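You operate a simulated robot arm through the tools that you are given. There is no shell and no other tool. Be economical: measure what you need, move in short steps, check, and stop when the job is done.

The job below is to be done with a simulated two-armed robot. You get a single attempt, and the scene is never put back.

JOB
Put the felt block on the top of the brown table. Hold the small blue tray on the top of the black table steady with one hand and put the splice patch from the top of the black table in it with the other. Put the carton that says "eyelets" from the top of the black table in the big open carton and the carton marked "clips" on top of the spool of red wire. Put the 2 shackle from the top of the brown table on the top of the black table and the 1 shackle on the top of the dry cabinet. Take the bobbin of grey wire and leave it on the white table card. Take the white bobbin on the top of the brown table and put it away on the middle shelf of the long rack. Take the crumpled paper on the top of the brown table and put it away on the lower shelf of the short rack. Put one of the copper wire coils from the lower shelf of the short rack on top of the spool of blue wire. Put the filter mat on the window counter away on the top of the cabinet shelf. The order is free. Set down upright: bobbin of grey wire, white bobbin.

It is judged by the outcome, as a careful person would: the job done as asked, and still so three seconds after it is handed in. It fails if anything else is knocked over, pushed out of place, dropped, spilled or broken.

ROBOT AND FRAMES
Two 7-joint arms with two-finger parallel grippers on one trunk, on a base that drives. Base frame: it is fixed to the floor where the robot stands at the start and does not move with it; the origin is under the middle of the robot, x ahead of it, y to its left, z up. Lengths are in m, angles in rad, forces in N, time in s.
The left shoulder is at the start at [0.05, 0.161, 1.098], the right one opposite. With the tool pointing down near the work surface each hand reaches from about 0.1 to 0.66 m from the robot's upright axis, wherever it stands, measured 20 degrees to its own side. Places, roughly: big open carton (29x23 cm) [-0.86, 0.86, 0.8]; bobbin of grey wire (7x7x10 cm) [-1.1, 0.1, 0.8]; clip carton, eyelet carton, felt carton [0.75, -0.75, 0.75]; copper wire coil (8x8x3 cm) [-2.1, -1.3, 0.7]; crumpled paper (8x7x5 cm) [-0.8, 0.6, 0.8]; felt block (7x10x6 cm) [0.5, 0.1, 0.8]; filter mat (23x16x6 cm) [-2.1, -10.7, 1]; lower shelf of the short rack [-2.2, -2, 0.7]; middle shelf of the long rack [-2.2, -6.9, 1.1]; shackle [-1, 0.25, 0.75]; small blue tray (23x12x6 cm) [0.7, -0.1, 0.8]; splice patch (5x4x3 cm) [0.9, -0.6, 0.8]; spool of blue wire (10x10x8 cm) [0.8, -0.3, 0.9]; spool of red wire (10x10x8 cm) [0.5, -0.3, 0.9]; table card [-1, 0.25, 0.75]; top of the black table [0.7, -0.3, 0.8]; top of the brown table [-0.9, 0.5, 0.8]; top of the cabinet shelf [3.2, -9.3, 0.8]; top of the dry cabinet [-2.2, -3.4, 1.1]; white bobbin [-0.75, 0.5, 0.75]. Payload 3.43 kg a hand.
Tool frame (each hand has its own): the origin (TCP) lies between the finger pads and is the grasp point; the fingertips stand 0.03 m ahead of it; z points along the fingers, y is the line along which they close. Largest opening 0.094 m; finger width 0.028, thickness 0.01; the body of the gripper, 0.05 by 0.096 m, starts 0.055 m behind the TCP.
Orientation is that of the tool frame in the base frame, as a unit quaternion [x, y, z, w]. With the fingers straight down and closing along the base's y, the tool's x points along the base's -x, its y along +y and its z along -z.

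CONTROLS
- The arms move only by the tool send_rows. It takes "left_moves", "right_moves" or both (then of equal length, played together; a hand with none holds still); each is one flat list of numbers, 7 for each row, row after row: the shift along the tool's x, y, z in m, then the turn, a rotation vector about the tool's x, y, z in rad, then the finger opening in m, from 0 to 0.094. In form: [dx, dy, dz, rx, ry, rz, claw, dx, dy, dz, rx, ry, rz, claw, ...]. A call has 1 to 8 rows; each row shifts and turns the commanded pose from where the row before left it, along the tool's axes as they then stand. Each row takes 0.2 s and may step no farther than 0.05 m and 0.15 rad from the row before; otherwise, or with a gripper value out of range, the whole call is refused. Where a pose cannot be reached the arm comes as near as it can. A force on the tool above 40 N (or 10 N above the force at the start of the call, whichever is more), or a blocked arm, ends the call early, and 0.2 s more pass. Each finger travels about 0.045 m/s and halts on what it meets, pressing with about 25 N; the grip force reading is that of the motor and also rises with nothing between the fingers. The clock runs only during rows and for 0.2 s after the last one: add rows that do not move to give the fingers time. It gives the time, the measured TCP pose, the force on the tool (base axes), the opening and the grip force at its end, in the units of the frame above (readings bear some noise), with the torque about the TCP (base axes, N m) and any sound that the robot's microphone picked up.
- Cameras (640 x 400 px; columns grow to the right, rows downward): "scene" is now at [0.1173, 0.0027, 1.2026]; the picture's right is [0.02, -1.00, 0.00], its down [-0.75, -0.01, -0.66] and it looks along [0.66, 0.01, -0.75] (base axes); focal length 214 px, centre (320, 200). "left" rides on the left gripper at [0.076, -0.014, -0.102] in its tool frame; the picture's right is [0.18, 0.98, 0.00], its down [-0.75, 0.14, -0.64] and it looks along [-0.63, 0.12, 0.77] (tool axes); focal length 243 px, centre (320, 200). "right" rides on the right gripper at [0.076, 0.014, -0.103] in its tool frame; the picture's right is [-0.18, 0.98, 0.00], its down [-0.75, -0.14, -0.64] and it looks along [-0.63, -0.12, 0.77] (tool axes); focal length 243 px, centre (320, 200).
- capture(camera): a new picture of that camera. No time passes.
- lift_body(by): slides the trunk up (or, below 0, down) by that many m; the arms and the scene camera ride with it, the base frame stays. It gives what a move gives, with no picture.
- roll_base(legs): drives the robot by 1 to 6 legs, each [ahead, left, turn to the left] in m, m and rad, along the robot's own axes; the way and the turn of a leg run together, so that a leg with both is an arc; at most 1.5 m and 3.142 rad a leg. The arms and the cameras ride along, it lands a little off, and it stops where it bumps. It gives what a move gives.
- aim_head(pan, tilt): turns the head with the scene camera to pan (to the left, within 1.396 rad either way) and tilt (down, from -0.506 to 1.204), counted from straight ahead of the robot. It gives what a move gives.
- locate(camera, pixels): for up to 12 pixels [column, row] of the newest picture of that camera ("zoom" is the newest enlarged one), the place [x, y, z] in the base frame of the surface seen there, good to about 0.002 m. No time passes.
- enlarge(camera, box): a new picture of the part [left, top, right, bottom] of that camera's present view, enlarged. No time passes.
- sign_off(): hands the job in; it is judged then, once.

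Go step by step. Measure first, check grasps and placings, and put right what went wrong. The budget is 364 turns and 316 pictures, counting those below and the enlarged ones. Unless the task says otherwise, let go and move clear before handing in, and close with one line.

The tools are called after "Request:" by a JSON object that holds its "op" and its "data". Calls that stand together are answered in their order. send_rows: Moves the arms, as the interface text tells. Its arguments: {"type":"object","properties":{"left_moves":{"type":"array","items":{"type":"number"}},"right_moves":{"type":"array","items":{"type":"number"}}},"required":[]} The other tools are called the same way: lift_body (by) slides the trunk up or down; roll_base (legs) drives the base; aim_head (pan, tilt) turns the head that bears the scene camera; capture (camera) takes a picture; locate (camera, pixels) gives the place of the surface under pixels of a picture; enlarge (camera, box) takes an enlarged picture of a part of a camera's view; sign_off () hands the job in.

At the start:

```text
t: 0.0
left_eef_pos: [0.405, -0.0672, 1.123]
left_tool_rot: [0.0, 1.0, 0.0, 0.0]
left_contact_force: [0.3, -0.4, -1.2]
left_wrist_torque: [0.02, 0.0, 0.0]
left_gripper_width: 0.0941
left_finger_force: 0.1
right_eef_pos: [0.3371, -0.4292, 1.0987]
right_tool_rot: [0.0, 1.0, 0.0, 0.0]
right_contact_force: [-0.3, 0.6, 0.1]
right_wrist_torque: [0.02, -0.01, 0.02]
right_gripper_width: 0.0939
right_finger_force: 0.0
trunk travel left (down, up): [-0.125, 0.142]
robot x, y, heading: [0.0013, 0.0008, 0.001]
head pan, tilt: [0.016, 0.845]
```

scene: 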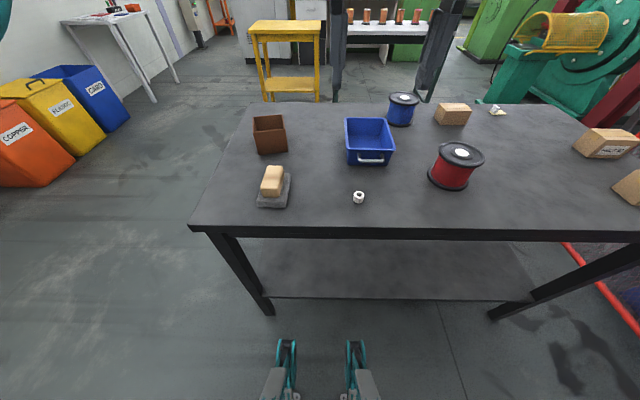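
right: 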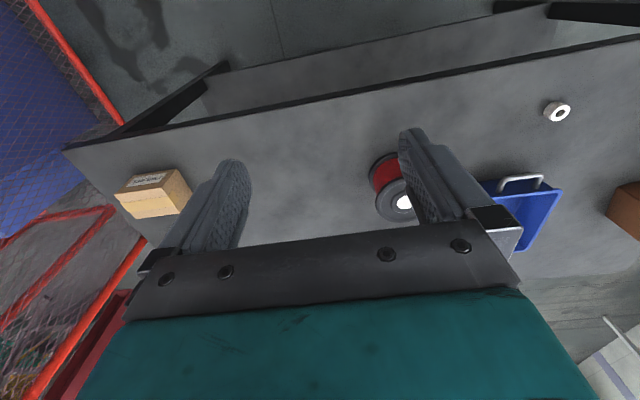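
left: 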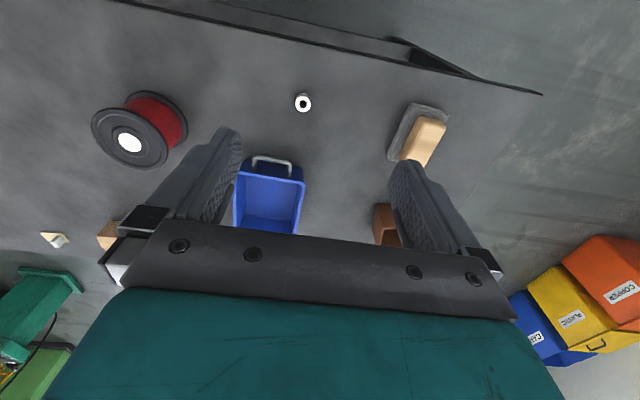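

The scene picture shows the black table with the felt block at (272,187), tray at (369,141), spools and cartons at right. I will enlarge to read the labels and measure.

Request:
{"op": "enlarge", "data": {"camera": "scene", "box": [420, 80, 640, 220]}}

Request:
{"op": "enlarge", "data": {"camera": "scene", "box": [230, 80, 450, 220]}}

Request:
{"op": "locate", "data": {"camera": "scene", "pixels": [[272, 180], [272, 203], [369, 145], [358, 195], [462, 152], [403, 98], [452, 112], [497, 110], [605, 140], [635, 185], [346, 119], [390, 119]]}}

```text
2.86 times, centred on (530, 150) of scene
```

zoom: 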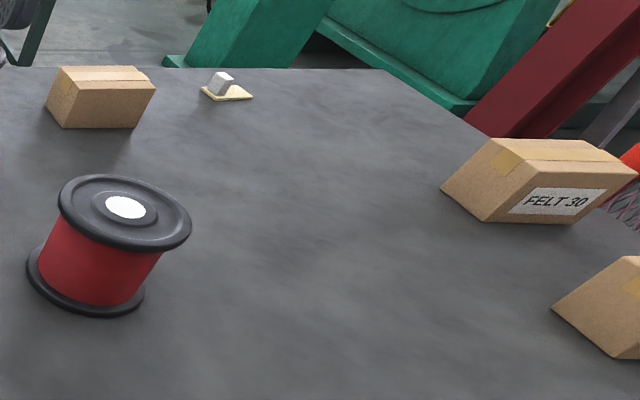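

```text
2.86 times, centred on (340, 150) of scene
```

zoom: 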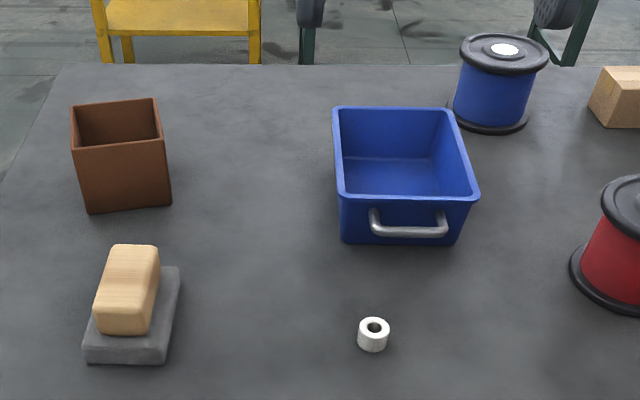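

```text
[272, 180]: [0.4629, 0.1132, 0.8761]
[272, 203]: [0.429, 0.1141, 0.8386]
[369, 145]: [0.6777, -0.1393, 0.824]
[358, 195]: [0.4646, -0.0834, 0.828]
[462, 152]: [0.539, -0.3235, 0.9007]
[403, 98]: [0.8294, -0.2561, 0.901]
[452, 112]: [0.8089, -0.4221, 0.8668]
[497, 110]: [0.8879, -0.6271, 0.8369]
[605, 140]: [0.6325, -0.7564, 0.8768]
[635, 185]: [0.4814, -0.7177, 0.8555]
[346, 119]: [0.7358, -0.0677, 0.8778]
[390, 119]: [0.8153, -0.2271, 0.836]
```

Table top is near z 0.815. The FELT carton is at (605,140); I turn the head right to see the others.

Request:
{"op": "aim_head", "data": {"pan": -0.9, "tilt": 0.7}}

Request:
{"op": "capture", "data": {"camera": "scene"}}

Request:
{"op": "enlarge", "data": {"camera": "right", "box": [80, 140, 240, 240]}}

```text
t: 1.2
left_eef_pos: [0.4046, -0.067, 1.1227]
left_tool_rot: [0.0, 1.0, 0.001, -0.001]
left_contact_force: [0.6, -0.4, 0.1]
left_wrist_torque: [-0.01, 0.03, 0.01]
left_gripper_width: 0.094
left_finger_force: 0.1
right_eef_pos: [0.3376, -0.4288, 1.0984]
right_tool_rot: [0.0, 1.0, 0.0, 0.0]
right_contact_force: [-0.3, 0.3, -0.4]
right_wrist_torque: [0.0, 0.0, -0.04]
right_gripper_width: 0.0936
right_finger_force: 0.0
trunk travel left (down, up): [-0.125, 0.142]
robot x, y, heading: [0.0007, -0.0018, 0.0]
head pan, tilt: [-0.901, 0.7]
```

```text
310 pictures are left
```

scene: 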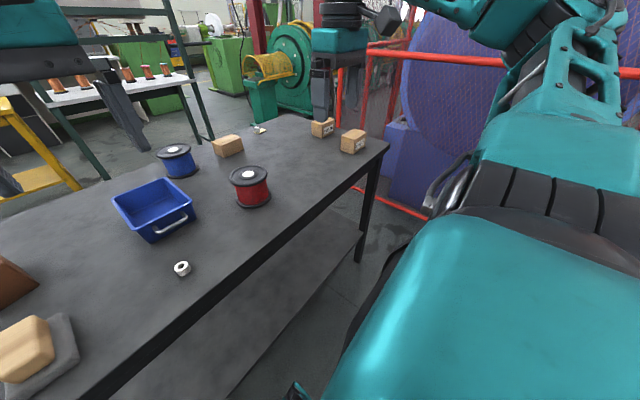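

```text
4.00 times, centred on (160, 190) of right
```

zoom: 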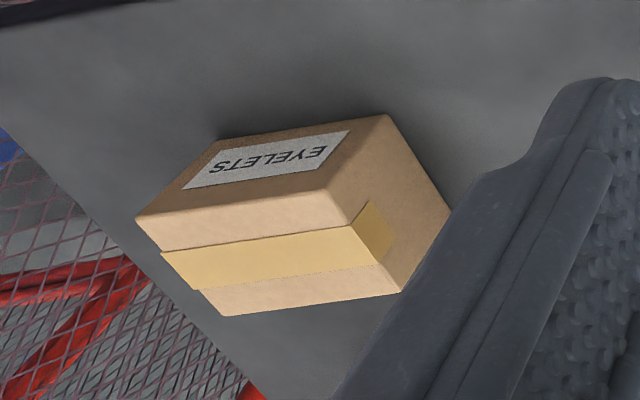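

Eyelets carton is near (0.48,-0.72), felt at (0.63,-0.76), so clips should be the one at (228,145). I measure corners of the cartons, spools and patch.

Request:
{"op": "enlarge", "data": {"camera": "scene", "box": [140, 100, 400, 260]}}

```text
2.46 times, centred on (270, 180) of scene
```

zoom: 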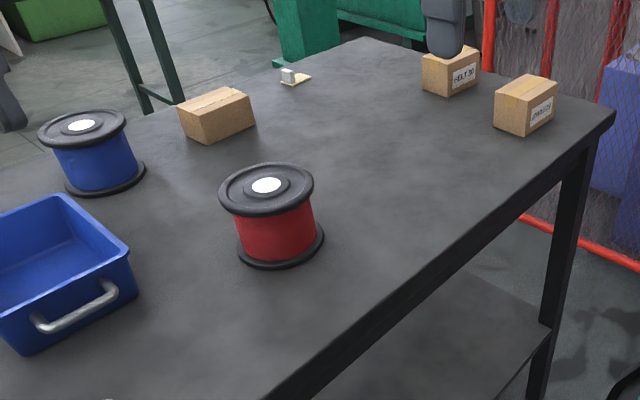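

Request:
{"op": "locate", "data": {"camera": "zoom", "pixels": [[179, 104], [186, 122], [226, 88], [250, 96], [207, 142], [522, 106], [498, 92], [527, 76], [555, 84], [268, 185], [81, 125], [400, 200]]}}

Request:
{"op": "locate", "data": {"camera": "scene", "pixels": [[257, 129], [262, 132], [183, 264], [114, 198], [163, 179], [194, 205], [146, 240], [172, 227], [130, 218], [160, 194], [26, 350], [60, 355]]}}

```text
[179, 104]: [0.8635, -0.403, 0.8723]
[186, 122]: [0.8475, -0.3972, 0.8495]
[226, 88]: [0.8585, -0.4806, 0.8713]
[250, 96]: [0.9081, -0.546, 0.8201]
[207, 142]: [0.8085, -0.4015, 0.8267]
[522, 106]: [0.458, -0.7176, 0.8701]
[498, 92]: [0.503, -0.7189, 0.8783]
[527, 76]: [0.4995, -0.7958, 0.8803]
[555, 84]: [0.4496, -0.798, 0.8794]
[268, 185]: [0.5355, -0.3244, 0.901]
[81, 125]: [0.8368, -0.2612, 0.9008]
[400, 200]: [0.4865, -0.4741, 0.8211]
```

```text
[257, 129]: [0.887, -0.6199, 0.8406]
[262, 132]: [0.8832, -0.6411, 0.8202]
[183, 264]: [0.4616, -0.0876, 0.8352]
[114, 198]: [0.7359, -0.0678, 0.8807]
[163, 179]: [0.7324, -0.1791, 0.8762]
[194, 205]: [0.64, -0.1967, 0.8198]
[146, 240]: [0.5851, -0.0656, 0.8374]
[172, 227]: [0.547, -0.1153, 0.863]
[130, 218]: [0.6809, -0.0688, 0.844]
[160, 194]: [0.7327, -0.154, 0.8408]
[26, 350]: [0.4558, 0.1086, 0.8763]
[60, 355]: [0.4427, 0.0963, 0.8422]
```

Table z≈0.82, cartons ~8x5.5x6 cm. Next I look at the free floor around the table and its edges.

Request:
{"op": "aim_head", "data": {"pan": 0.0, "tilt": 0.5}}

Request:
{"op": "capture", "data": {"camera": "scene"}}

```text
t: 2.4
left_eef_pos: [0.4047, -0.0678, 1.1235]
left_tool_rot: [0.001, 1.0, 0.0, 0.0]
left_contact_force: [0.5, 0.4, -0.3]
left_wrist_torque: [-0.01, 0.02, 0.0]
left_gripper_width: 0.0939
left_finger_force: 0.1
right_eef_pos: [0.338, -0.43, 1.0992]
right_tool_rot: [0.001, 1.0, 0.0, 0.0]
right_contact_force: [-0.9, -0.4, -0.2]
right_wrist_torque: [0.0, 0.02, 0.0]
right_gripper_width: 0.094
right_finger_force: 0.0
trunk travel left (down, up): [-0.125, 0.142]
robot x, y, heading: [0.0, -0.0033, 0.008]
head pan, tilt: [0.0, 0.499]
```

```text
307 pictures are left
```

scene: 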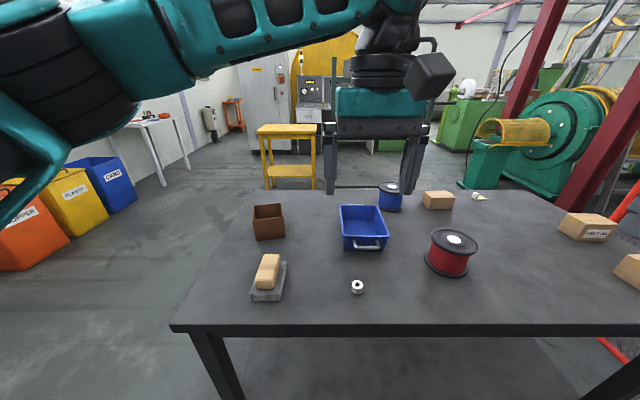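

Request:
{"op": "locate", "data": {"camera": "scene", "pixels": [[172, 326], [400, 329], [230, 193], [330, 190], [530, 194], [610, 225], [270, 189], [312, 189], [465, 180], [510, 190], [150, 185], [440, 188]]}}

```text
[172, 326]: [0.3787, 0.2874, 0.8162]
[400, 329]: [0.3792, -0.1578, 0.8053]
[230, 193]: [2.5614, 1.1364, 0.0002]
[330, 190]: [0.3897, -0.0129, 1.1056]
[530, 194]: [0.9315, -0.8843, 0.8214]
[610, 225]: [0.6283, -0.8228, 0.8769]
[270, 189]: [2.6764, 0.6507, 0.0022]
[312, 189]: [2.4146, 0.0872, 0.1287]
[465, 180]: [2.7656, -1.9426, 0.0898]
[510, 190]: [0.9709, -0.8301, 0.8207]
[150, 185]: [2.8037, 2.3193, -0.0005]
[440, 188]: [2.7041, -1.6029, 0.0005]
```

Table spans x 0.375–0.97, y 0.29 to about -0.95, and floor beyond it is free. I check the left side (bins at (40,240),(130,195)) and what lies near the drive path.

Request:
{"op": "locate", "data": {"camera": "scene", "pixels": [[65, 245], [100, 235], [135, 205], [10, 270], [270, 275], [270, 262]]}}

Request:
{"op": "aim_head", "data": {"pan": 1.3, "tilt": 0.5}}

Request:
{"op": "capture", "data": {"camera": "scene"}}

```text
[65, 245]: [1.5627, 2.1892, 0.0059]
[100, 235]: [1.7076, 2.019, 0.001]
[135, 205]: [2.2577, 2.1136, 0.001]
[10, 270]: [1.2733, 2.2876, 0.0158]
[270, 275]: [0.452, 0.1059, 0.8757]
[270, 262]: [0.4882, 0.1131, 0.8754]
```

```text
t: 3.9
left_eef_pos: [0.4052, -0.0668, 1.1219]
left_tool_rot: [0.0, 1.0, 0.0, 0.001]
left_contact_force: [0.2, 0.8, -0.5]
left_wrist_torque: [0.01, 0.0, 0.02]
left_gripper_width: 0.0938
left_finger_force: 0.0
right_eef_pos: [0.3378, -0.4287, 1.0985]
right_tool_rot: [0.0, 1.0, 0.0, 0.0]
right_contact_force: [0.1, 0.4, 0.3]
right_wrist_torque: [0.01, -0.02, -0.03]
right_gripper_width: 0.0944
right_finger_force: 0.1
trunk travel left (down, up): [-0.125, 0.142]
robot x, y, heading: [-0.0026, -0.0036, 0.001]
head pan, tilt: [1.3, 0.499]
```

```text
306 pictures are left
```

scene: 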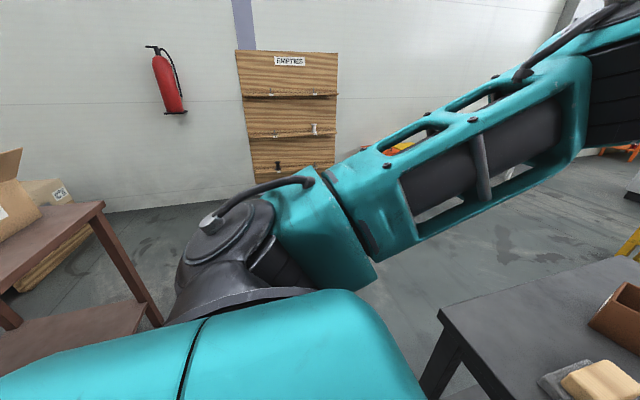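

The brown table's end is at (100,205). I measure its edges and then drive around to the far side of the black table.

Request:
{"op": "locate", "data": {"camera": "scene", "pixels": [[100, 207], [2, 285], [40, 250], [155, 318], [300, 195]]}}

Request:
{"op": "roll_base", "data": {"legs": [[0.05, 0.85, 0], [1.45, 0.0, 0], [0, -0.7, 0], [0, -0.8, 0], [0, 0, 3.14]]}}

Request:
{"op": "aim_head", "data": {"pan": 0.0, "tilt": 0.75}}

Request:
{"op": "capture", "data": {"camera": "scene"}}

```text
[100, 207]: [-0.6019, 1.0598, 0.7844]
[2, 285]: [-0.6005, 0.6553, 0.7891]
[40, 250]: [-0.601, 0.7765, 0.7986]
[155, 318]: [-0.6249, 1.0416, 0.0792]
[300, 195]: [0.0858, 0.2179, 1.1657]
```

```text
t: 30.0
left_eef_pos: [1.116, -0.5918, 1.1233]
left_tool_rot: [1.0, -0.007, 0.0, 0.0]
left_contact_force: [-0.3, 1.2, 0.7]
left_wrist_torque: [0.0, 0.02, 0.02]
left_gripper_width: 0.0943
left_finger_force: 0.0
right_eef_pos: [1.1884, -0.2318, 1.0974]
right_tool_rot: [1.0, -0.008, 0.0, -0.001]
right_contact_force: [-0.4, -0.4, -0.9]
right_wrist_torque: [0.01, 0.01, 0.03]
right_gripper_width: 0.0941
right_finger_force: 0.0
trunk travel left (down, up): [-0.125, 0.142]
robot x, y, heading: [1.5175, -0.6643, 3.128]
head pan, tilt: [1.3, 0.499]
```

```text
t: 31.4
left_eef_pos: [1.116, -0.592, 1.1215]
left_tool_rot: [1.0, -0.007, 0.0, 0.0]
left_contact_force: [0.2, -0.4, -0.6]
left_wrist_torque: [0.02, 0.0, -0.01]
left_gripper_width: 0.0941
left_finger_force: 0.0
right_eef_pos: [1.1885, -0.2318, 1.0989]
right_tool_rot: [1.0, -0.007, 0.0, -0.001]
right_contact_force: [0.5, -0.7, 0.2]
right_wrist_torque: [0.03, 0.03, 0.02]
right_gripper_width: 0.094
right_finger_force: 0.1
trunk travel left (down, up): [-0.125, 0.142]
robot x, y, heading: [1.5135, -0.6697, 3.126]
head pan, tilt: [0.0, 0.75]
```

```text
305 pictures are left
```

scene: 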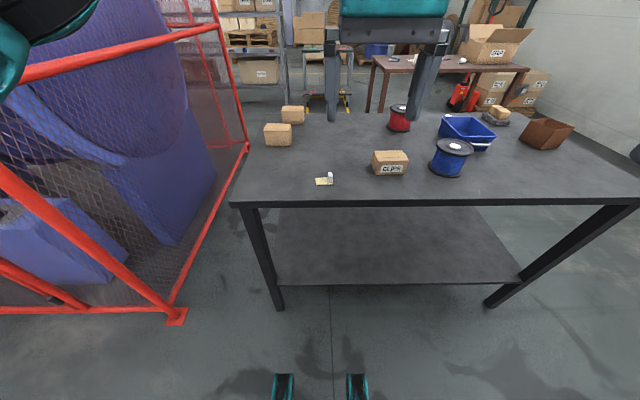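

CLIPS is confirmed at (390,163); the patch is at (325,181). I zoom on the patch and roll 0.13 m nearer.

Request:
{"op": "roll_base", "data": {"legs": [[0.13, 0.0, 0.0]]}}

Request:
{"op": "capture", "data": {"camera": "scene"}}

Request:
{"op": "enlarge", "data": {"camera": "scene", "box": [270, 140, 450, 250]}}

```text
t: 32.7
left_eef_pos: [0.9859, -0.5898, 1.1225]
left_tool_rot: [1.0, -0.008, 0.0, 0.0]
left_contact_force: [-0.8, 0.9, 0.1]
left_wrist_torque: [-0.01, 0.0, -0.02]
left_gripper_width: 0.0942
left_finger_force: 0.1
right_eef_pos: [1.0572, -0.2294, 1.0983]
right_tool_rot: [1.0, -0.007, 0.001, 0.0]
right_contact_force: [-1.2, -0.7, -0.6]
right_wrist_torque: [0.02, -0.01, 0.01]
right_gripper_width: 0.094
right_finger_force: 0.1
trunk travel left (down, up): [-0.125, 0.142]
robot x, y, heading: [1.3889, -0.6627, 3.128]
head pan, tilt: [0.0, 0.75]
```

```text
304 pictures are left
```

scene: 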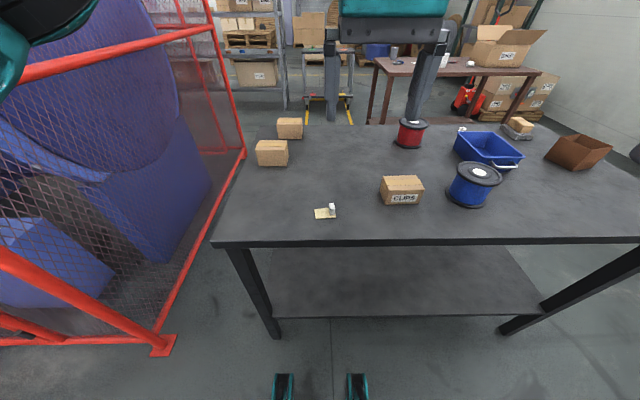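

```text
3.56 times, centred on (360, 195) of scene
```

zoom: 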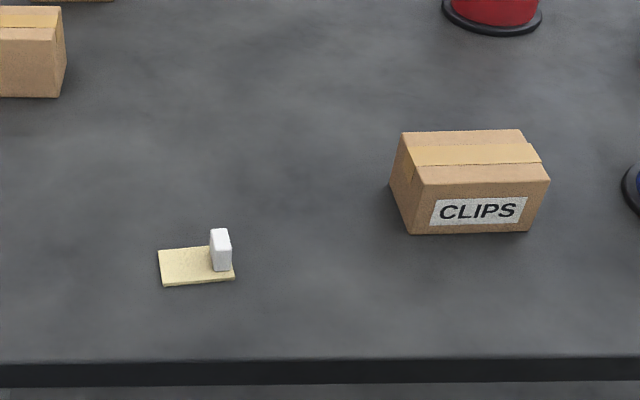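

The patch is a thin plate with an upright white tab; I'll grip the tab. Measuring it.

Request:
{"op": "locate", "data": {"camera": "zoom", "pixels": [[160, 252], [165, 285], [233, 278], [221, 231], [214, 250], [228, 250], [222, 268], [215, 272], [403, 136], [522, 132], [548, 180], [422, 184]]}}

```text
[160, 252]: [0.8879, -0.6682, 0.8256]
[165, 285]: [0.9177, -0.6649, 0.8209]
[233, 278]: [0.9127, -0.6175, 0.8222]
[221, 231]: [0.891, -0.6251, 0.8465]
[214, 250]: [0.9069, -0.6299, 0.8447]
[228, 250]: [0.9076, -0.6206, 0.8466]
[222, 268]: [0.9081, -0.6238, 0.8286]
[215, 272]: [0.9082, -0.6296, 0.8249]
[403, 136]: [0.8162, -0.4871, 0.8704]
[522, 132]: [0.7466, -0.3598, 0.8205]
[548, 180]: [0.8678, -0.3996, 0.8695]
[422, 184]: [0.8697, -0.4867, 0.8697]
```

The tab centre is (0.898,-0.625), 1 cm thick, top 0.847. I move the left hand aside and bring the right over the patch.

Request:
{"op": "send_rows", "data": {"left_moves": [0.03, 0.04, 0, 0, 0, 0, 0.094, 0.03, 0.04, 0, 0, 0, 0, 0.094, 0.02, 0.04, 0, 0, 0, 0, 0.094, 0.02, 0.04, 0, 0, 0, 0, 0.094, 0, 0.03, 0, 0, 0, 0, 0.094, 0, 0, 0, 0, 0, 0, 0.094, 0, 0, 0, 0, 0, 0, 0.094, 0, 0, 0, 0, 0, 0, 0.094], "right_moves": [0, 0.046, 0, 0, 0, 0, 0.06, 0, 0.046, 0, 0, 0, 0, 0.06, 0, 0.046, 0, 0, 0, 0, 0.05, 0, 0.046, 0, 0, 0, 0, 0.05, 0, 0.046, 0, 0, 0, 0, 0.05, -0.015, 0.046, 0, 0, 0, 0, 0.05, -0.015, 0.046, 0, 0, 0, 0, 0.05, -0.015, 0.046, 0, 0, 0, 0, 0.05]}}

Request:
{"op": "capture", "data": {"camera": "right"}}

```text
t: 34.5
left_eef_pos: [1.085, -0.7819, 1.1214]
left_tool_rot: [1.0, -0.007, 0.0, 0.0]
left_contact_force: [0.7, 0.7, 0.5]
left_wrist_torque: [-0.02, 0.02, -0.01]
left_gripper_width: 0.0941
left_finger_force: 0.1
right_eef_pos: [1.022, -0.5564, 1.0971]
right_tool_rot: [1.0, -0.008, -0.001, 0.0]
right_contact_force: [0.7, 0.3, -0.2]
right_wrist_torque: [-0.01, 0.02, -0.01]
right_gripper_width: 0.0498
right_finger_force: 0.1
right hand out of reach, approached as far as the arm can: row 8
trunk travel left (down, up): [-0.125, 0.142]
robot x, y, heading: [1.3869, -0.663, 3.134]
head pan, tilt: [0.0, 0.75]
```

```text
302 pictures are left
```

right: 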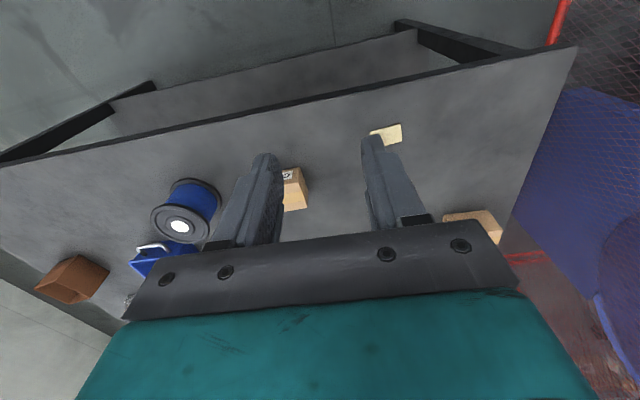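

The right hand hit its inward limit at (1.02,-0.556). I check the fence clearance before shifting the base sideways.

Request:
{"op": "locate", "data": {"camera": "scene", "pixels": [[160, 345], [150, 320], [60, 270], [240, 150], [214, 240]]}}

```text
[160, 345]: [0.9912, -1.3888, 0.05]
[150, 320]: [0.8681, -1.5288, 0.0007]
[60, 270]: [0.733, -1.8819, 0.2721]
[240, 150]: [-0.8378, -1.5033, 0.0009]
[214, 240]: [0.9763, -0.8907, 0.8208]
```

The fence stands at y≈-1.39 and x≤0.99, so there is room. I roll 0.13 m to the robot's left.

Request:
{"op": "roll_base", "data": {"legs": [[0.0, 0.13, 0.0]]}}

```text
t: 35.8
left_eef_pos: [1.0826, -0.9139, 1.1227]
left_tool_rot: [1.0, -0.006, 0.0, 0.0]
left_contact_force: [-0.8, 0.3, 0.7]
left_wrist_torque: [0.03, 0.04, 0.0]
left_gripper_width: 0.0939
left_finger_force: 0.1
right_eef_pos: [1.0192, -0.6851, 1.0968]
right_tool_rot: [1.0, -0.007, 0.0, 0.0]
right_contact_force: [-1.3, 0.5, 0.1]
right_wrist_torque: [-0.01, 0.0, 0.03]
right_gripper_width: 0.0501
right_finger_force: 0.1
trunk travel left (down, up): [-0.125, 0.142]
robot x, y, heading: [1.3893, -0.7936, 3.122]
head pan, tilt: [0.0, 0.75]
```

Right hand is at (1.019,-0.685,1.097); I step it to above the tab at z≈0.91.

Request:
{"op": "send_rows", "data": {"right_moves": [-0.024, -0.012, 0.037, 0, 0, 0, 0.05, -0.024, -0.012, 0.037, 0, 0, 0, 0.05, -0.024, -0.012, 0.037, 0, 0, 0, 0.05, -0.024, -0.012, 0.037, 0, 0, 0, 0.05, -0.024, -0.012, 0.037, 0, 0, 0, 0.05]}}

Request:
{"op": "capture", "data": {"camera": "right"}}

```text
t: 37.0
left_eef_pos: [1.0837, -0.9115, 1.121]
left_tool_rot: [1.0, -0.006, 0.001, 0.001]
left_contact_force: [0.6, -0.3, -1.1]
left_wrist_torque: [0.03, 0.03, -0.01]
left_gripper_width: 0.0939
left_finger_force: 0.1
right_eef_pos: [0.9064, -0.6157, 0.9137]
right_tool_rot: [1.0, -0.007, 0.0, 0.001]
right_contact_force: [-0.4, -0.1, 0.2]
right_wrist_torque: [0.03, 0.0, -0.01]
right_gripper_width: 0.0502
right_finger_force: 0.1
right hand out of reach, approached as far as the arm can: row 5
trunk travel left (down, up): [-0.125, 0.142]
robot x, y, heading: [1.3847, -0.7931, 3.129]
head pan, tilt: [0.0, 0.75]
```

```text
301 pictures are left
```

right: 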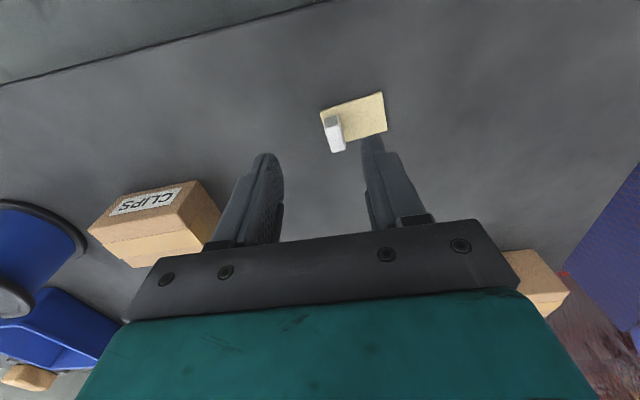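

The tab (333,130) lies between the fingers' line ahead; the measured pose needs 8 mm in x and -9 mm in y. I descend in steps.

Request:
{"op": "send_rows", "data": {"right_moves": [-0.008, 0.009, 0.02, 0, 0, 0, 0.05, 0, 0, 0.02, 0, 0, 0, 0.05, 0, 0, 0, 0, 0, 0, 0.05]}}

Request:
{"op": "capture", "data": {"camera": "right"}}

```text
t: 37.8
left_eef_pos: [1.0832, -0.912, 1.122]
left_tool_rot: [1.0, -0.006, -0.001, 0.001]
left_contact_force: [-0.7, 0.4, -0.3]
left_wrist_torque: [0.0, 0.01, 0.0]
left_gripper_width: 0.0943
left_finger_force: 0.1
right_eef_pos: [0.9158, -0.6096, 0.8831]
right_tool_rot: [1.0, -0.008, -0.001, 0.002]
right_contact_force: [0.2, 0.6, 0.2]
right_wrist_torque: [0.0, -0.02, 0.01]
right_gripper_width: 0.0499
right_finger_force: 0.0
right hand out of reach, approached as far as the arm can: row 1, 2
trunk travel left (down, up): [-0.125, 0.142]
robot x, y, heading: [1.3899, -0.7909, 3.128]
head pan, tilt: [0.0, 0.75]
```

```text
300 pictures are left
```

right: 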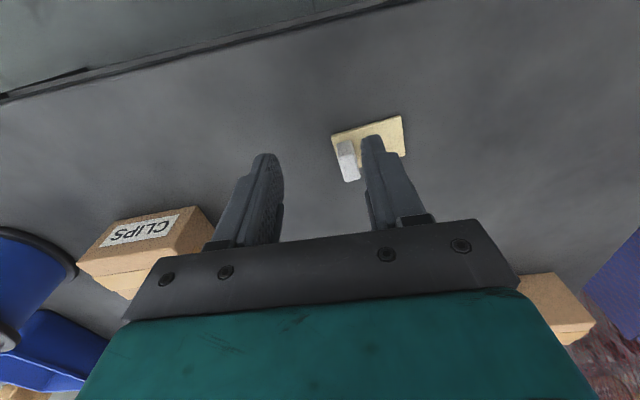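

The arm is at its reach limit because the trunk is low relative to this table. I raise the trunk by 0.12 m.

Request:
{"op": "lift_body", "data": {"by": 0.12}}

Request:
{"op": "send_rows", "data": {"right_moves": [-0.018, 0.015, 0.04, 0, 0, 0, 0.05, 0, 0, 0.04, 0, 0, 0, 0.05, 0, 0, 0.02, 0, 0, 0, 0.05, 0, 0, 0, 0, 0, 0, 0.05]}}

Request:
{"op": "capture", "data": {"camera": "right"}}

```text
t: 39.3
left_eef_pos: [1.082, -0.912, 1.2415]
left_tool_rot: [1.0, -0.007, 0.0, 0.0]
left_contact_force: [0.1, 0.0, -0.9]
left_wrist_torque: [0.01, 0.01, -0.04]
left_gripper_width: 0.0939
left_finger_force: 0.0
right_eef_pos: [0.9156, -0.6084, 1.004]
right_tool_rot: [1.0, -0.008, -0.001, 0.002]
right_contact_force: [0.0, 0.4, -0.4]
right_wrist_torque: [-0.03, 0.0, -0.01]
right_gripper_width: 0.0498
right_finger_force: 0.0
trunk travel left (down, up): [-0.245, 0.022]
robot x, y, heading: [1.3876, -0.7952, 3.131]
head pan, tilt: [0.0, 0.75]
```

```text
t: 40.3
left_eef_pos: [1.0831, -0.9123, 1.2426]
left_tool_rot: [1.0, -0.007, 0.0, -0.001]
left_contact_force: [-0.2, 1.0, 0.3]
left_wrist_torque: [-0.02, 0.02, -0.04]
left_gripper_width: 0.0939
left_finger_force: 0.0
right_eef_pos: [0.9363, -0.5807, 0.9402]
right_tool_rot: [1.0, -0.007, -0.002, 0.002]
right_contact_force: [-0.2, 0.0, -0.7]
right_wrist_torque: [-0.03, 0.0, -0.02]
right_gripper_width: 0.0499
right_finger_force: 0.0
right hand out of reach, approached as far as the arm can: row 1, 2, 3
trunk travel left (down, up): [-0.245, 0.022]
robot x, y, heading: [1.39, -0.7932, 3.128]
head pan, tilt: [0.0, 0.75]
```

```text
299 pictures are left
```

right: 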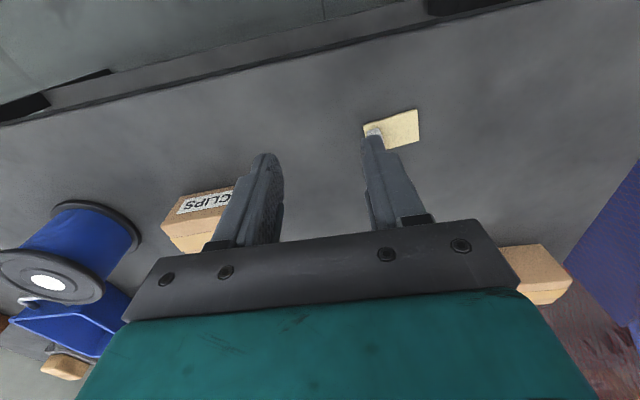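

The right arm drifts outward at a limit; I look at its posture with the head.

Request:
{"op": "aim_head", "data": {"pan": -0.7, "tilt": 0.6}}

Request:
{"op": "capture", "data": {"camera": "scene"}}

```text
t: 41.4
left_eef_pos: [1.0825, -0.9119, 1.241]
left_tool_rot: [1.0, -0.007, 0.001, 0.0]
left_contact_force: [1.1, 0.5, 0.0]
left_wrist_torque: [0.0, -0.01, 0.0]
left_gripper_width: 0.0937
left_finger_force: 0.1
right_eef_pos: [0.9367, -0.5804, 0.9399]
right_tool_rot: [1.0, -0.008, -0.002, 0.002]
right_contact_force: [-0.4, -0.2, 0.3]
right_wrist_torque: [0.0, 0.0, 0.05]
right_gripper_width: 0.0498
right_finger_force: 0.0
trunk travel left (down, up): [-0.245, 0.022]
robot x, y, heading: [1.3886, -0.7959, 3.131]
head pan, tilt: [-0.7, 0.6]
```

```text
298 pictures are left
```

scene: 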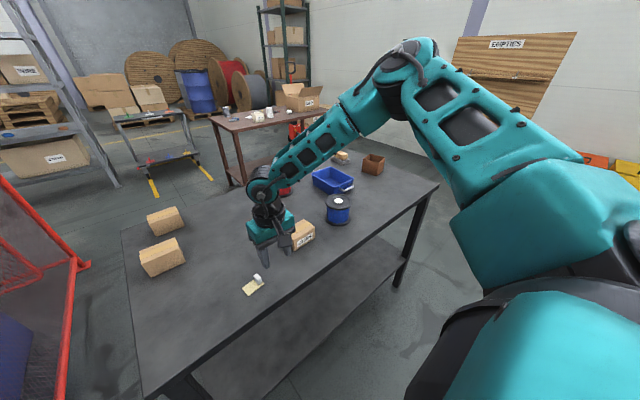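

The right elbow is high and outward; targets further to its own side suit it. I lift the hand slightly and roll 0.13 m more to the left.

Request:
{"op": "roll_base", "data": {"legs": [[0.0, 0.13, 0.0]]}}

Request:
{"op": "send_rows", "data": {"right_moves": [-0.018, -0.03, 0, 0, 0, 0, 0.05, -0.018, -0.03, 0.0, 0, 0, 0, 0.05, 0, -0.02, 0, 0, 0, 0, 0.05]}}

```text
t: 42.7
left_eef_pos: [1.0803, -1.0434, 1.2418]
left_tool_rot: [1.0, -0.007, 0.0, -0.002]
left_contact_force: [-0.2, -0.5, 0.7]
left_wrist_torque: [0.01, 0.04, -0.01]
left_gripper_width: 0.0939
left_finger_force: 0.0
right_eef_pos: [0.936, -0.7111, 0.9408]
right_tool_rot: [1.0, -0.008, -0.002, 0.001]
right_contact_force: [0.4, -1.0, 1.1]
right_wrist_torque: [0.0, -0.02, -0.01]
right_gripper_width: 0.0498
right_finger_force: 0.0
trunk travel left (down, up): [-0.245, 0.022]
robot x, y, heading: [1.385, -0.9197, 3.122]
head pan, tilt: [-0.7, 0.6]
```

```text
t: 43.5
left_eef_pos: [1.0801, -1.0426, 1.2423]
left_tool_rot: [1.0, -0.007, -0.001, 0.0]
left_contact_force: [-0.2, 0.2, 0.7]
left_wrist_torque: [-0.01, -0.03, -0.01]
left_gripper_width: 0.094
left_finger_force: 0.2
right_eef_pos: [0.9008, -0.6305, 0.9404]
right_tool_rot: [1.0, -0.007, -0.002, 0.002]
right_contact_force: [0.7, -0.1, -0.2]
right_wrist_torque: [-0.02, -0.01, -0.02]
right_gripper_width: 0.05
right_finger_force: 0.1
trunk travel left (down, up): [-0.245, 0.022]
robot x, y, heading: [1.3877, -0.9236, 3.13]
head pan, tilt: [-0.7, 0.6]
```

Reach is fine now. I descend to z≈0.875 and check.

Request:
{"op": "send_rows", "data": {"right_moves": [-0.003, -0.005, 0.035, 0, 0, 0, 0.05, 0, 0, 0.03, 0, 0, 0, 0.05, 0, 0, 0, 0, 0, 0, 0.05]}}

Request:
{"op": "capture", "data": {"camera": "right"}}

```text
t: 44.3
left_eef_pos: [1.0796, -1.0422, 1.2422]
left_tool_rot: [1.0, -0.007, 0.0, 0.0]
left_contact_force: [-0.3, 1.4, -0.5]
left_wrist_torque: [0.01, -0.03, 0.01]
left_gripper_width: 0.0937
left_finger_force: 0.1
right_eef_pos: [0.9165, -0.6173, 0.8956]
right_tool_rot: [1.0, -0.008, -0.002, 0.002]
right_contact_force: [-0.1, -0.4, 0.3]
right_wrist_torque: [-0.01, 0.0, 0.02]
right_gripper_width: 0.0503
right_finger_force: 0.1
right hand out of reach, approached as far as the arm can: row 1, 2
trunk travel left (down, up): [-0.245, 0.022]
robot x, y, heading: [1.3833, -0.9237, 3.125]
head pan, tilt: [-0.7, 0.6]
```

```text
297 pictures are left
```

right: 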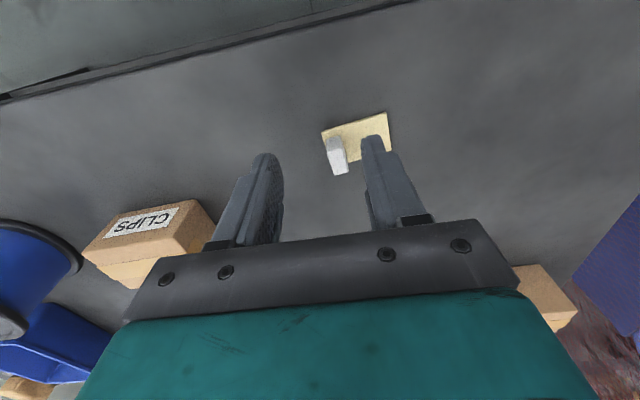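

Again a limit while lowering, so the wrist yaw is probably the constraint. I test by turning the tool about its axis and lowering.

Request:
{"op": "send_rows", "data": {"right_moves": [0, 0, 0, 0, 0, 0.15, 0.05, 0, 0, 0, 0, 0, 0.15, 0.05, -0.01, 0, 0.01, 0, 0, 0.0, 0.05]}}

```text
t: 45.1
left_eef_pos: [1.0803, -1.0421, 1.2429]
left_tool_rot: [1.0, -0.007, 0.0, 0.0]
left_contact_force: [0.1, 0.3, -0.2]
left_wrist_torque: [0.0, -0.03, 0.01]
left_gripper_width: 0.0938
left_finger_force: 0.0
right_eef_pos: [0.9159, -0.6105, 0.8965]
right_tool_rot: [0.987, -0.158, -0.001, 0.001]
right_contact_force: [-0.4, 0.0, 0.1]
right_wrist_torque: [0.02, 0.0, 0.0]
right_gripper_width: 0.05
right_finger_force: 0.0
right hand out of reach, approached as far as the arm can: row 3
trunk travel left (down, up): [-0.245, 0.022]
robot x, y, heading: [1.3879, -0.9217, 3.13]
head pan, tilt: [-0.7, 0.6]
```

Turning didn't help; lowering the trunk with this sideways offset should. I raise the hand, undo the turn, and lower the trunk again.

Request:
{"op": "send_rows", "data": {"right_moves": [0, 0, -0.045, 0, 0, -0.15, 0.05, 0, 0, -0.045, 0, 0, -0.15, 0.05, 0, 0, -0.045, 0, 0, 0.0, 0.05, 0, 0, -0.02, 0, 0, 0, 0.05]}}

Request:
{"op": "lift_body", "data": {"by": -0.12}}

Request:
{"op": "send_rows", "data": {"right_moves": [-0.015, 0.007, 0.0, 0, 0, 0.0, 0.05, 0, 0, 0.02, 0, 0, 0, 0.05, 0, 0, 0, 0, 0, 0, 0.05]}}

```text
t: 46.1
left_eef_pos: [1.0807, -1.0417, 1.2423]
left_tool_rot: [1.0, -0.006, 0.0, 0.001]
left_contact_force: [-0.1, 0.2, 0.3]
left_wrist_torque: [0.01, 0.02, -0.03]
left_gripper_width: 0.0938
left_finger_force: 0.0
right_eef_pos: [0.9139, -0.6106, 1.0518]
right_tool_rot: [1.0, -0.007, -0.002, 0.002]
right_contact_force: [-0.2, 0.2, 0.7]
right_wrist_torque: [-0.01, 0.0, 0.02]
right_gripper_width: 0.0499
right_finger_force: 0.1
trunk travel left (down, up): [-0.245, 0.022]
robot x, y, heading: [1.3881, -0.9224, 3.129]
head pan, tilt: [-0.7, 0.6]
```

```text
t: 47.6
left_eef_pos: [1.0819, -1.0415, 1.1214]
left_tool_rot: [1.0, -0.007, 0.0, 0.0]
left_contact_force: [0.1, -0.8, 0.6]
left_wrist_torque: [0.01, 0.0, 0.05]
left_gripper_width: 0.0939
left_finger_force: 0.2
right_eef_pos: [0.9122, -0.6085, 0.9322]
right_tool_rot: [1.0, -0.008, -0.002, 0.001]
right_contact_force: [-0.3, -0.2, 0.8]
right_wrist_torque: [-0.01, 0.01, 0.01]
right_gripper_width: 0.0501
right_finger_force: 0.1
trunk travel left (down, up): [-0.125, 0.142]
robot x, y, heading: [1.3829, -0.9238, 3.128]
head pan, tilt: [-0.7, 0.6]
```

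```text
t: 48.4
left_eef_pos: [1.081, -1.0413, 1.1218]
left_tool_rot: [1.0, -0.007, 0.0, 0.0]
left_contact_force: [-0.2, 1.3, 0.4]
left_wrist_torque: [0.0, -0.01, 0.03]
left_gripper_width: 0.094
left_finger_force: 0.2
right_eef_pos: [0.8997, -0.6175, 0.911]
right_tool_rot: [1.0, -0.006, -0.002, 0.002]
right_contact_force: [0.4, -0.2, -0.9]
right_wrist_torque: [0.02, 0.04, -0.03]
right_gripper_width: 0.0499
right_finger_force: 0.1
trunk travel left (down, up): [-0.125, 0.142]
robot x, y, heading: [1.3845, -0.9271, 3.126]
head pan, tilt: [-0.7, 0.6]
```

No limit now. I correct y by -7 mm and go down to z≈0.875.

Request:
{"op": "send_rows", "data": {"right_moves": [-0.001, 0.0075, 0.018, 0, 0, 0.0, 0.05, 0, 0, 0.018, 0, 0, 0, 0.05, 0, 0, 0, 0, 0, 0, 0.05]}}

Request:
{"op": "capture", "data": {"camera": "right"}}

```text
t: 49.2
left_eef_pos: [1.0804, -1.0413, 1.1221]
left_tool_rot: [1.0, -0.007, 0.0, 0.0]
left_contact_force: [-0.1, -0.6, 0.1]
left_wrist_torque: [-0.03, 0.01, -0.01]
left_gripper_width: 0.0939
left_finger_force: 0.0
right_eef_pos: [0.8985, -0.6254, 0.8752]
right_tool_rot: [1.0, -0.008, -0.002, 0.002]
right_contact_force: [-0.2, -0.3, -0.3]
right_wrist_torque: [0.04, -0.01, -0.01]
right_gripper_width: 0.0498
right_finger_force: 0.0
trunk travel left (down, up): [-0.125, 0.142]
robot x, y, heading: [1.3837, -0.9237, 3.125]
head pan, tilt: [-0.7, 0.6]
```

```text
296 pictures are left
```

right: 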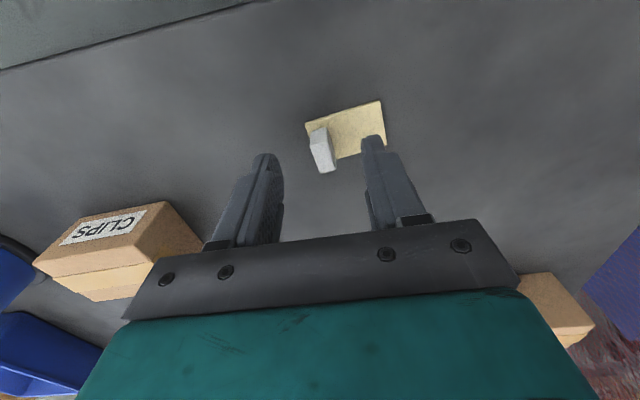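

The tab (322,150) is centred between the fingers. I go down to 0.858 and close.

Request:
{"op": "send_rows", "data": {"right_moves": [0, 0, 0.017, 0, 0, 0.0, 0.05, 0, 0, 0, 0, 0, 0, 0.02, 0, 0, 0, 0, 0, 0, 0.0, 0, 0, 0, 0, 0, 0, 0.0, 0, 0, 0, 0, 0, 0, 0.0]}}

Request:
{"op": "capture", "data": {"camera": "right"}}

```text
t: 50.4
left_eef_pos: [1.0812, -1.0423, 1.1213]
left_tool_rot: [1.0, -0.007, 0.0, 0.0]
left_contact_force: [-0.3, -0.1, 0.4]
left_wrist_torque: [0.01, 0.01, 0.01]
left_gripper_width: 0.0941
left_finger_force: 0.1
right_eef_pos: [0.8982, -0.6248, 0.8584]
right_tool_rot: [1.0, -0.007, -0.002, 0.003]
right_contact_force: [-0.1, -0.5, -0.6]
right_wrist_torque: [-0.01, -0.01, 0.03]
right_gripper_width: 0.0104
right_finger_force: 24.9
trunk travel left (down, up): [-0.125, 0.142]
robot x, y, heading: [1.3892, -0.9204, 3.127]
head pan, tilt: [-0.7, 0.6]
```

```text
295 pictures are left
```

right: 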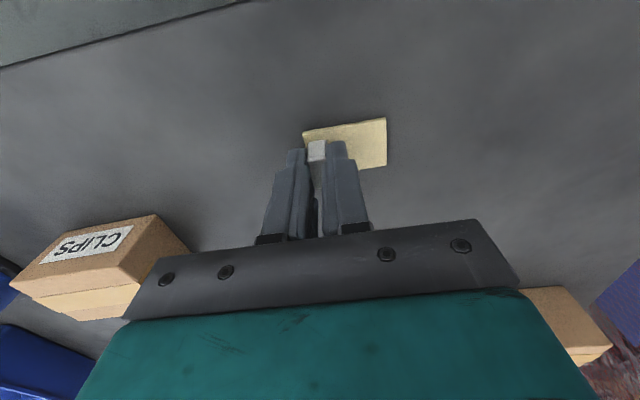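

The tab is held (opening 10.4 mm). I lift it clear, begin turning the left tool by 90° for the carton's short side, and roll right so the left hand faces the clips carton.

Request:
{"op": "send_rows", "data": {"right_moves": [0, 0, -0.03, 0, 0, 0, 0, 0, 0, -0.045, 0, 0, 0, 0, 0, 0, -0.045, 0, 0, 0, 0, 0.02, 0, -0.045, 0, 0, 0, 0, 0.04, 0, -0.02, 0, 0, 0, 0, 0.04, 0, 0, 0, 0, 0, 0, 0, 0, 0, 0, 0, 0, 0, 0, 0, 0, 0, 0, 0, 0], "left_moves": [0, 0, 0, 0, 0, 0.15, 0.094, 0, 0, 0, 0, 0, 0.15, 0.094, 0, 0, 0, 0, 0, 0.15, 0.094, 0, 0, 0, 0, 0, 0.15, 0.094, 0, 0, 0, 0, 0, 0.15, 0.094, 0, 0, 0, 0, 0, 0.15, 0.094, 0, 0, 0, 0, 0, 0.15, 0.094, 0, 0, 0, 0, 0, 0.15, 0.094]}}

Request:
{"op": "roll_base", "data": {"legs": [[0, -0.72, 0]]}}

Request:
{"op": "capture", "data": {"camera": "right"}}

```text
t: 52.2
left_eef_pos: [1.0818, -1.0411, 1.1234]
left_tool_rot: [0.821, -0.571, 0.0, 0.0]
left_contact_force: [-0.2, -0.7, 0.1]
left_wrist_torque: [-0.01, -0.02, 0.01]
left_gripper_width: 0.094
left_finger_force: 0.0
right_eef_pos: [0.9987, -0.6256, 1.0428]
right_tool_rot: [1.0, -0.008, -0.002, 0.001]
right_contact_force: [0.1, 0.1, -0.1]
right_wrist_torque: [0.01, -0.01, -0.03]
right_gripper_width: 0.0105
right_finger_force: 25.1
trunk travel left (down, up): [-0.125, 0.142]
robot x, y, heading: [1.3873, -0.9265, 3.13]
head pan, tilt: [-0.7, 0.6]
```

```text
t: 56.1
left_eef_pos: [1.0924, -0.3173, 1.1225]
left_tool_rot: [0.82, -0.572, -0.001, 0.0]
left_contact_force: [0.4, 0.3, 0.5]
left_wrist_torque: [0.0, -0.05, -0.03]
left_gripper_width: 0.094
left_finger_force: 0.1
right_eef_pos: [1.0118, 0.1001, 1.0427]
right_tool_rot: [1.0, -0.01, -0.002, 0.002]
right_contact_force: [0.3, 0.8, -1.1]
right_wrist_torque: [-0.02, -0.02, 0.02]
right_gripper_width: 0.0103
right_finger_force: 25.2
trunk travel left (down, up): [-0.125, 0.142]
robot x, y, heading: [1.4024, -0.2004, 3.129]
head pan, tilt: [-0.7, 0.6]
```

```text
294 pictures are left
```

right: 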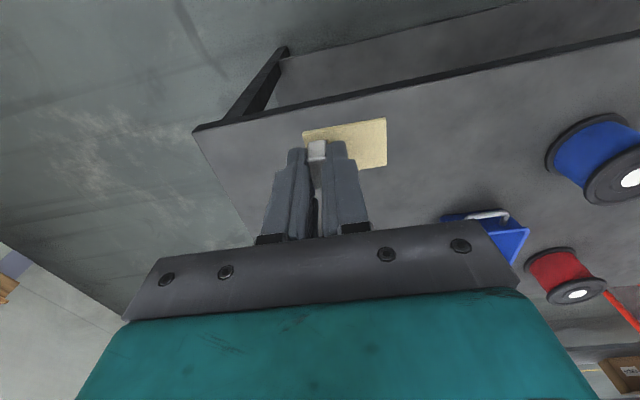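

Patch is still held. I finish the left tool's turn and carry it toward (0.838,-0.443).

Request:
{"op": "send_rows", "data": {"left_moves": [0, 0, 0, 0, 0, 0.15, 0.094, 0, 0, 0, 0, 0, 0.15, 0.094, 0, 0, 0, 0, 0, 0.055, 0.094, 0.022, 0.042, 0, 0, 0, 0, 0.094, 0.022, 0.042, 0, 0, 0, 0, 0.094, 0.022, 0.042, 0, 0, 0, 0, 0.094, 0.022, 0.042, 0, 0, 0, 0, 0.094, 0.022, 0.042, 0, 0, 0, 0, 0.094]}}

Request:
{"op": "send_rows", "data": {"left_moves": [0.013, 0.035, 0.02, 0, 0, 0, 0.094, 0, 0, 0.04, 0, 0, 0, 0.094, 0, 0, 0.04, 0, 0, 0, 0.094, 0, 0, 0.04, 0, 0, 0, 0.094, 0, 0, 0, 0, 0, 0, 0.094]}}

Request:
{"op": "capture", "data": {"camera": "left"}}

```text
t: 57.9
left_eef_pos: [1.0986, -0.3073, 1.0947]
left_tool_rot: [0.708, -0.707, 0.0, 0.0]
left_contact_force: [-0.2, -0.4, -0.3]
left_wrist_torque: [0.03, 0.0, 0.0]
left_gripper_width: 0.0941
left_finger_force: 0.0
left hand out of reach, approached as far as the arm can: row 2, 3, 4, 5, 6, 7, 8
right_eef_pos: [1.011, 0.1002, 1.042]
right_tool_rot: [1.0, -0.01, -0.001, 0.001]
right_contact_force: [-1.0, -0.6, 0.4]
right_wrist_torque: [0.02, 0.02, 0.01]
right_gripper_width: 0.0105
right_finger_force: 25.8
trunk travel left (down, up): [-0.125, 0.142]
robot x, y, heading: [1.4, -0.1975, 3.124]
head pan, tilt: [-0.7, 0.6]
```

```text
t: 59.1
left_eef_pos: [1.0953, -0.304, 0.9912]
left_tool_rot: [0.709, -0.705, 0.0, -0.001]
left_contact_force: [-0.2, -0.8, 0.4]
left_wrist_torque: [0.0, -0.03, -0.01]
left_gripper_width: 0.0938
left_finger_force: 0.1
left hand out of reach, approached as far as the arm can: row 1, 4
right_eef_pos: [1.0116, 0.0997, 1.0439]
right_tool_rot: [1.0, -0.011, -0.003, 0.002]
right_contact_force: [0.2, 0.4, 0.1]
right_wrist_torque: [0.03, 0.05, 0.0]
right_gripper_width: 0.0102
right_finger_force: 24.9
trunk travel left (down, up): [-0.125, 0.142]
robot x, y, heading: [1.3998, -0.198, 3.123]
head pan, tilt: [-0.7, 0.6]
```

```text
293 pictures are left
```

left: 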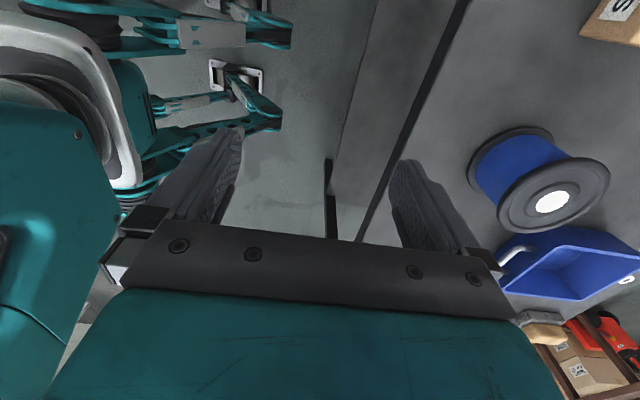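

With the tool's x outward, the left wrist is at its limit. I turn it the other way round, by -3.14 in all, raising it meanwhile.

Request:
{"op": "send_rows", "data": {"left_moves": [0, 0, -0.03, 0, 0, -0.15, 0.094, 0, 0, -0.03, 0, 0, -0.15, 0.094, 0, 0, -0.03, 0, 0, -0.15, 0.094, 0, 0, -0.03, 0, 0, -0.15, 0.094, 0, 0, -0.02, 0, 0, -0.15, 0.094, 0, 0, 0, 0, 0, -0.15, 0.094, 0, 0, 0, 0, 0, -0.15, 0.094, 0, 0, 0, 0, 0, -0.15, 0.094]}}

Request:
{"op": "send_rows", "data": {"left_moves": [0, 0, 0, 0, 0, -0.15, 0.094, 0, 0, 0, 0, 0, -0.15, 0.094, 0, 0, 0, 0, 0, -0.071, 0.094, -0.04, 0.02, 0, 0, 0, -0.15, 0.094, -0.04, 0.02, 0, 0, 0, -0.15, 0.094, -0.04, 0.02, 0, 0, 0, -0.15, 0.094, 0, 0, 0, 0, 0, -0.15, 0.094, 0, 0, 0, 0, 0, -0.15, 0.094]}}

Request:
{"op": "send_rows", "data": {"left_moves": [0, 0, 0, 0, 0, -0.15, 0.094, 0, 0, 0, 0, 0, -0.15, 0.094, 0, 0, 0, 0, 0, -0.15, 0.094, 0, 0, 0, 0, 0, -0.15, 0.094, 0, 0, 0, 0, 0, -0.15, 0.094, 0, 0, 0, 0, 0, -0.071, 0.094]}}

```text
t: 60.9
left_eef_pos: [1.0944, -0.3027, 1.131]
left_tool_rot: [0.983, -0.184, 0.0, -0.001]
left_contact_force: [0.2, -0.3, 0.8]
left_wrist_torque: [-0.06, 0.0, -0.01]
left_gripper_width: 0.0941
left_finger_force: 0.1
right_eef_pos: [1.0125, 0.1012, 1.0437]
right_tool_rot: [1.0, -0.01, -0.002, 0.002]
right_contact_force: [-0.4, 0.4, -0.4]
right_wrist_torque: [0.0, -0.01, -0.01]
right_gripper_width: 0.0104
right_finger_force: 25.2
trunk travel left (down, up): [-0.125, 0.142]
robot x, y, heading: [1.3942, -0.2003, 3.12]
head pan, tilt: [-0.7, 0.6]
```

```text
t: 62.7
left_eef_pos: [0.9853, -0.3793, 1.1309]
left_tool_rot: [0.93, 0.366, 0.0, 0.0]
left_contact_force: [-0.1, 0.8, 0.1]
left_wrist_torque: [0.01, 0.0, -0.02]
left_gripper_width: 0.094
left_finger_force: 0.1
right_eef_pos: [1.0112, 0.1008, 1.0427]
right_tool_rot: [1.0, -0.011, -0.002, 0.002]
right_contact_force: [-0.1, 0.0, 0.5]
right_wrist_torque: [0.0, 0.02, 0.01]
right_gripper_width: 0.0105
right_finger_force: 25.1
trunk travel left (down, up): [-0.125, 0.142]
robot x, y, heading: [1.396, -0.1955, 3.125]
head pan, tilt: [-0.7, 0.6]
```

```text
t: 64.1
left_eef_pos: [0.985, -0.3807, 1.1317]
left_tool_rot: [0.707, 0.707, 0.001, -0.001]
left_contact_force: [0.0, -0.7, -0.4]
left_wrist_torque: [-0.01, 0.0, 0.0]
left_gripper_width: 0.0943
left_finger_force: 0.0
right_eef_pos: [1.0124, 0.1001, 1.0451]
right_tool_rot: [1.0, -0.01, -0.002, 0.002]
right_contact_force: [-0.1, 0.0, -0.4]
right_wrist_torque: [-0.01, -0.03, 0.0]
right_gripper_width: 0.0104
right_finger_force: 25.2
trunk travel left (down, up): [-0.125, 0.142]
robot x, y, heading: [1.3981, -0.1951, 3.119]
head pan, tilt: [-0.7, 0.6]
```

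Turned with no limit. Now tool x is +y and tool y is +x; I move over the carton and down to z≈0.95.

Request:
{"op": "send_rows", "data": {"left_moves": [-0.0155, -0.037, 0.02, 0, 0, 0, 0.094, -0.0155, -0.037, 0.02, 0, 0, 0, 0.094, -0.0155, -0.037, 0.02, 0, 0, 0, 0.094, -0.0155, -0.037, 0.02, 0, 0, 0, 0.094, 0, 0, 0.04, 0, 0, 0, 0.094, 0, 0, 0.04, 0, 0, 0, 0.094, 0, 0, 0, 0, 0, 0, 0.094]}}

Request:
{"op": "capture", "data": {"camera": "left"}}

```text
t: 65.7
left_eef_pos: [0.8355, -0.4398, 0.9699]
left_tool_rot: [0.708, 0.706, -0.001, -0.001]
left_contact_force: [0.5, 0.4, -1.3]
left_wrist_torque: [-0.05, -0.02, -0.02]
left_gripper_width: 0.094
left_finger_force: 0.0
right_eef_pos: [1.013, 0.1005, 1.0431]
right_tool_rot: [1.0, -0.011, -0.001, 0.002]
right_contact_force: [0.1, 1.2, -0.4]
right_wrist_torque: [0.0, 0.0, 0.01]
right_gripper_width: 0.0104
right_finger_force: 25.1
trunk travel left (down, up): [-0.125, 0.142]
robot x, y, heading: [1.3971, -0.1955, 3.123]
head pan, tilt: [-0.7, 0.6]
```

```text
292 pictures are left
```

left: 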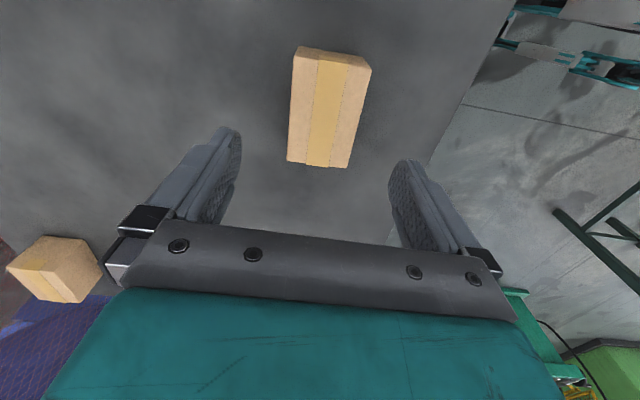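

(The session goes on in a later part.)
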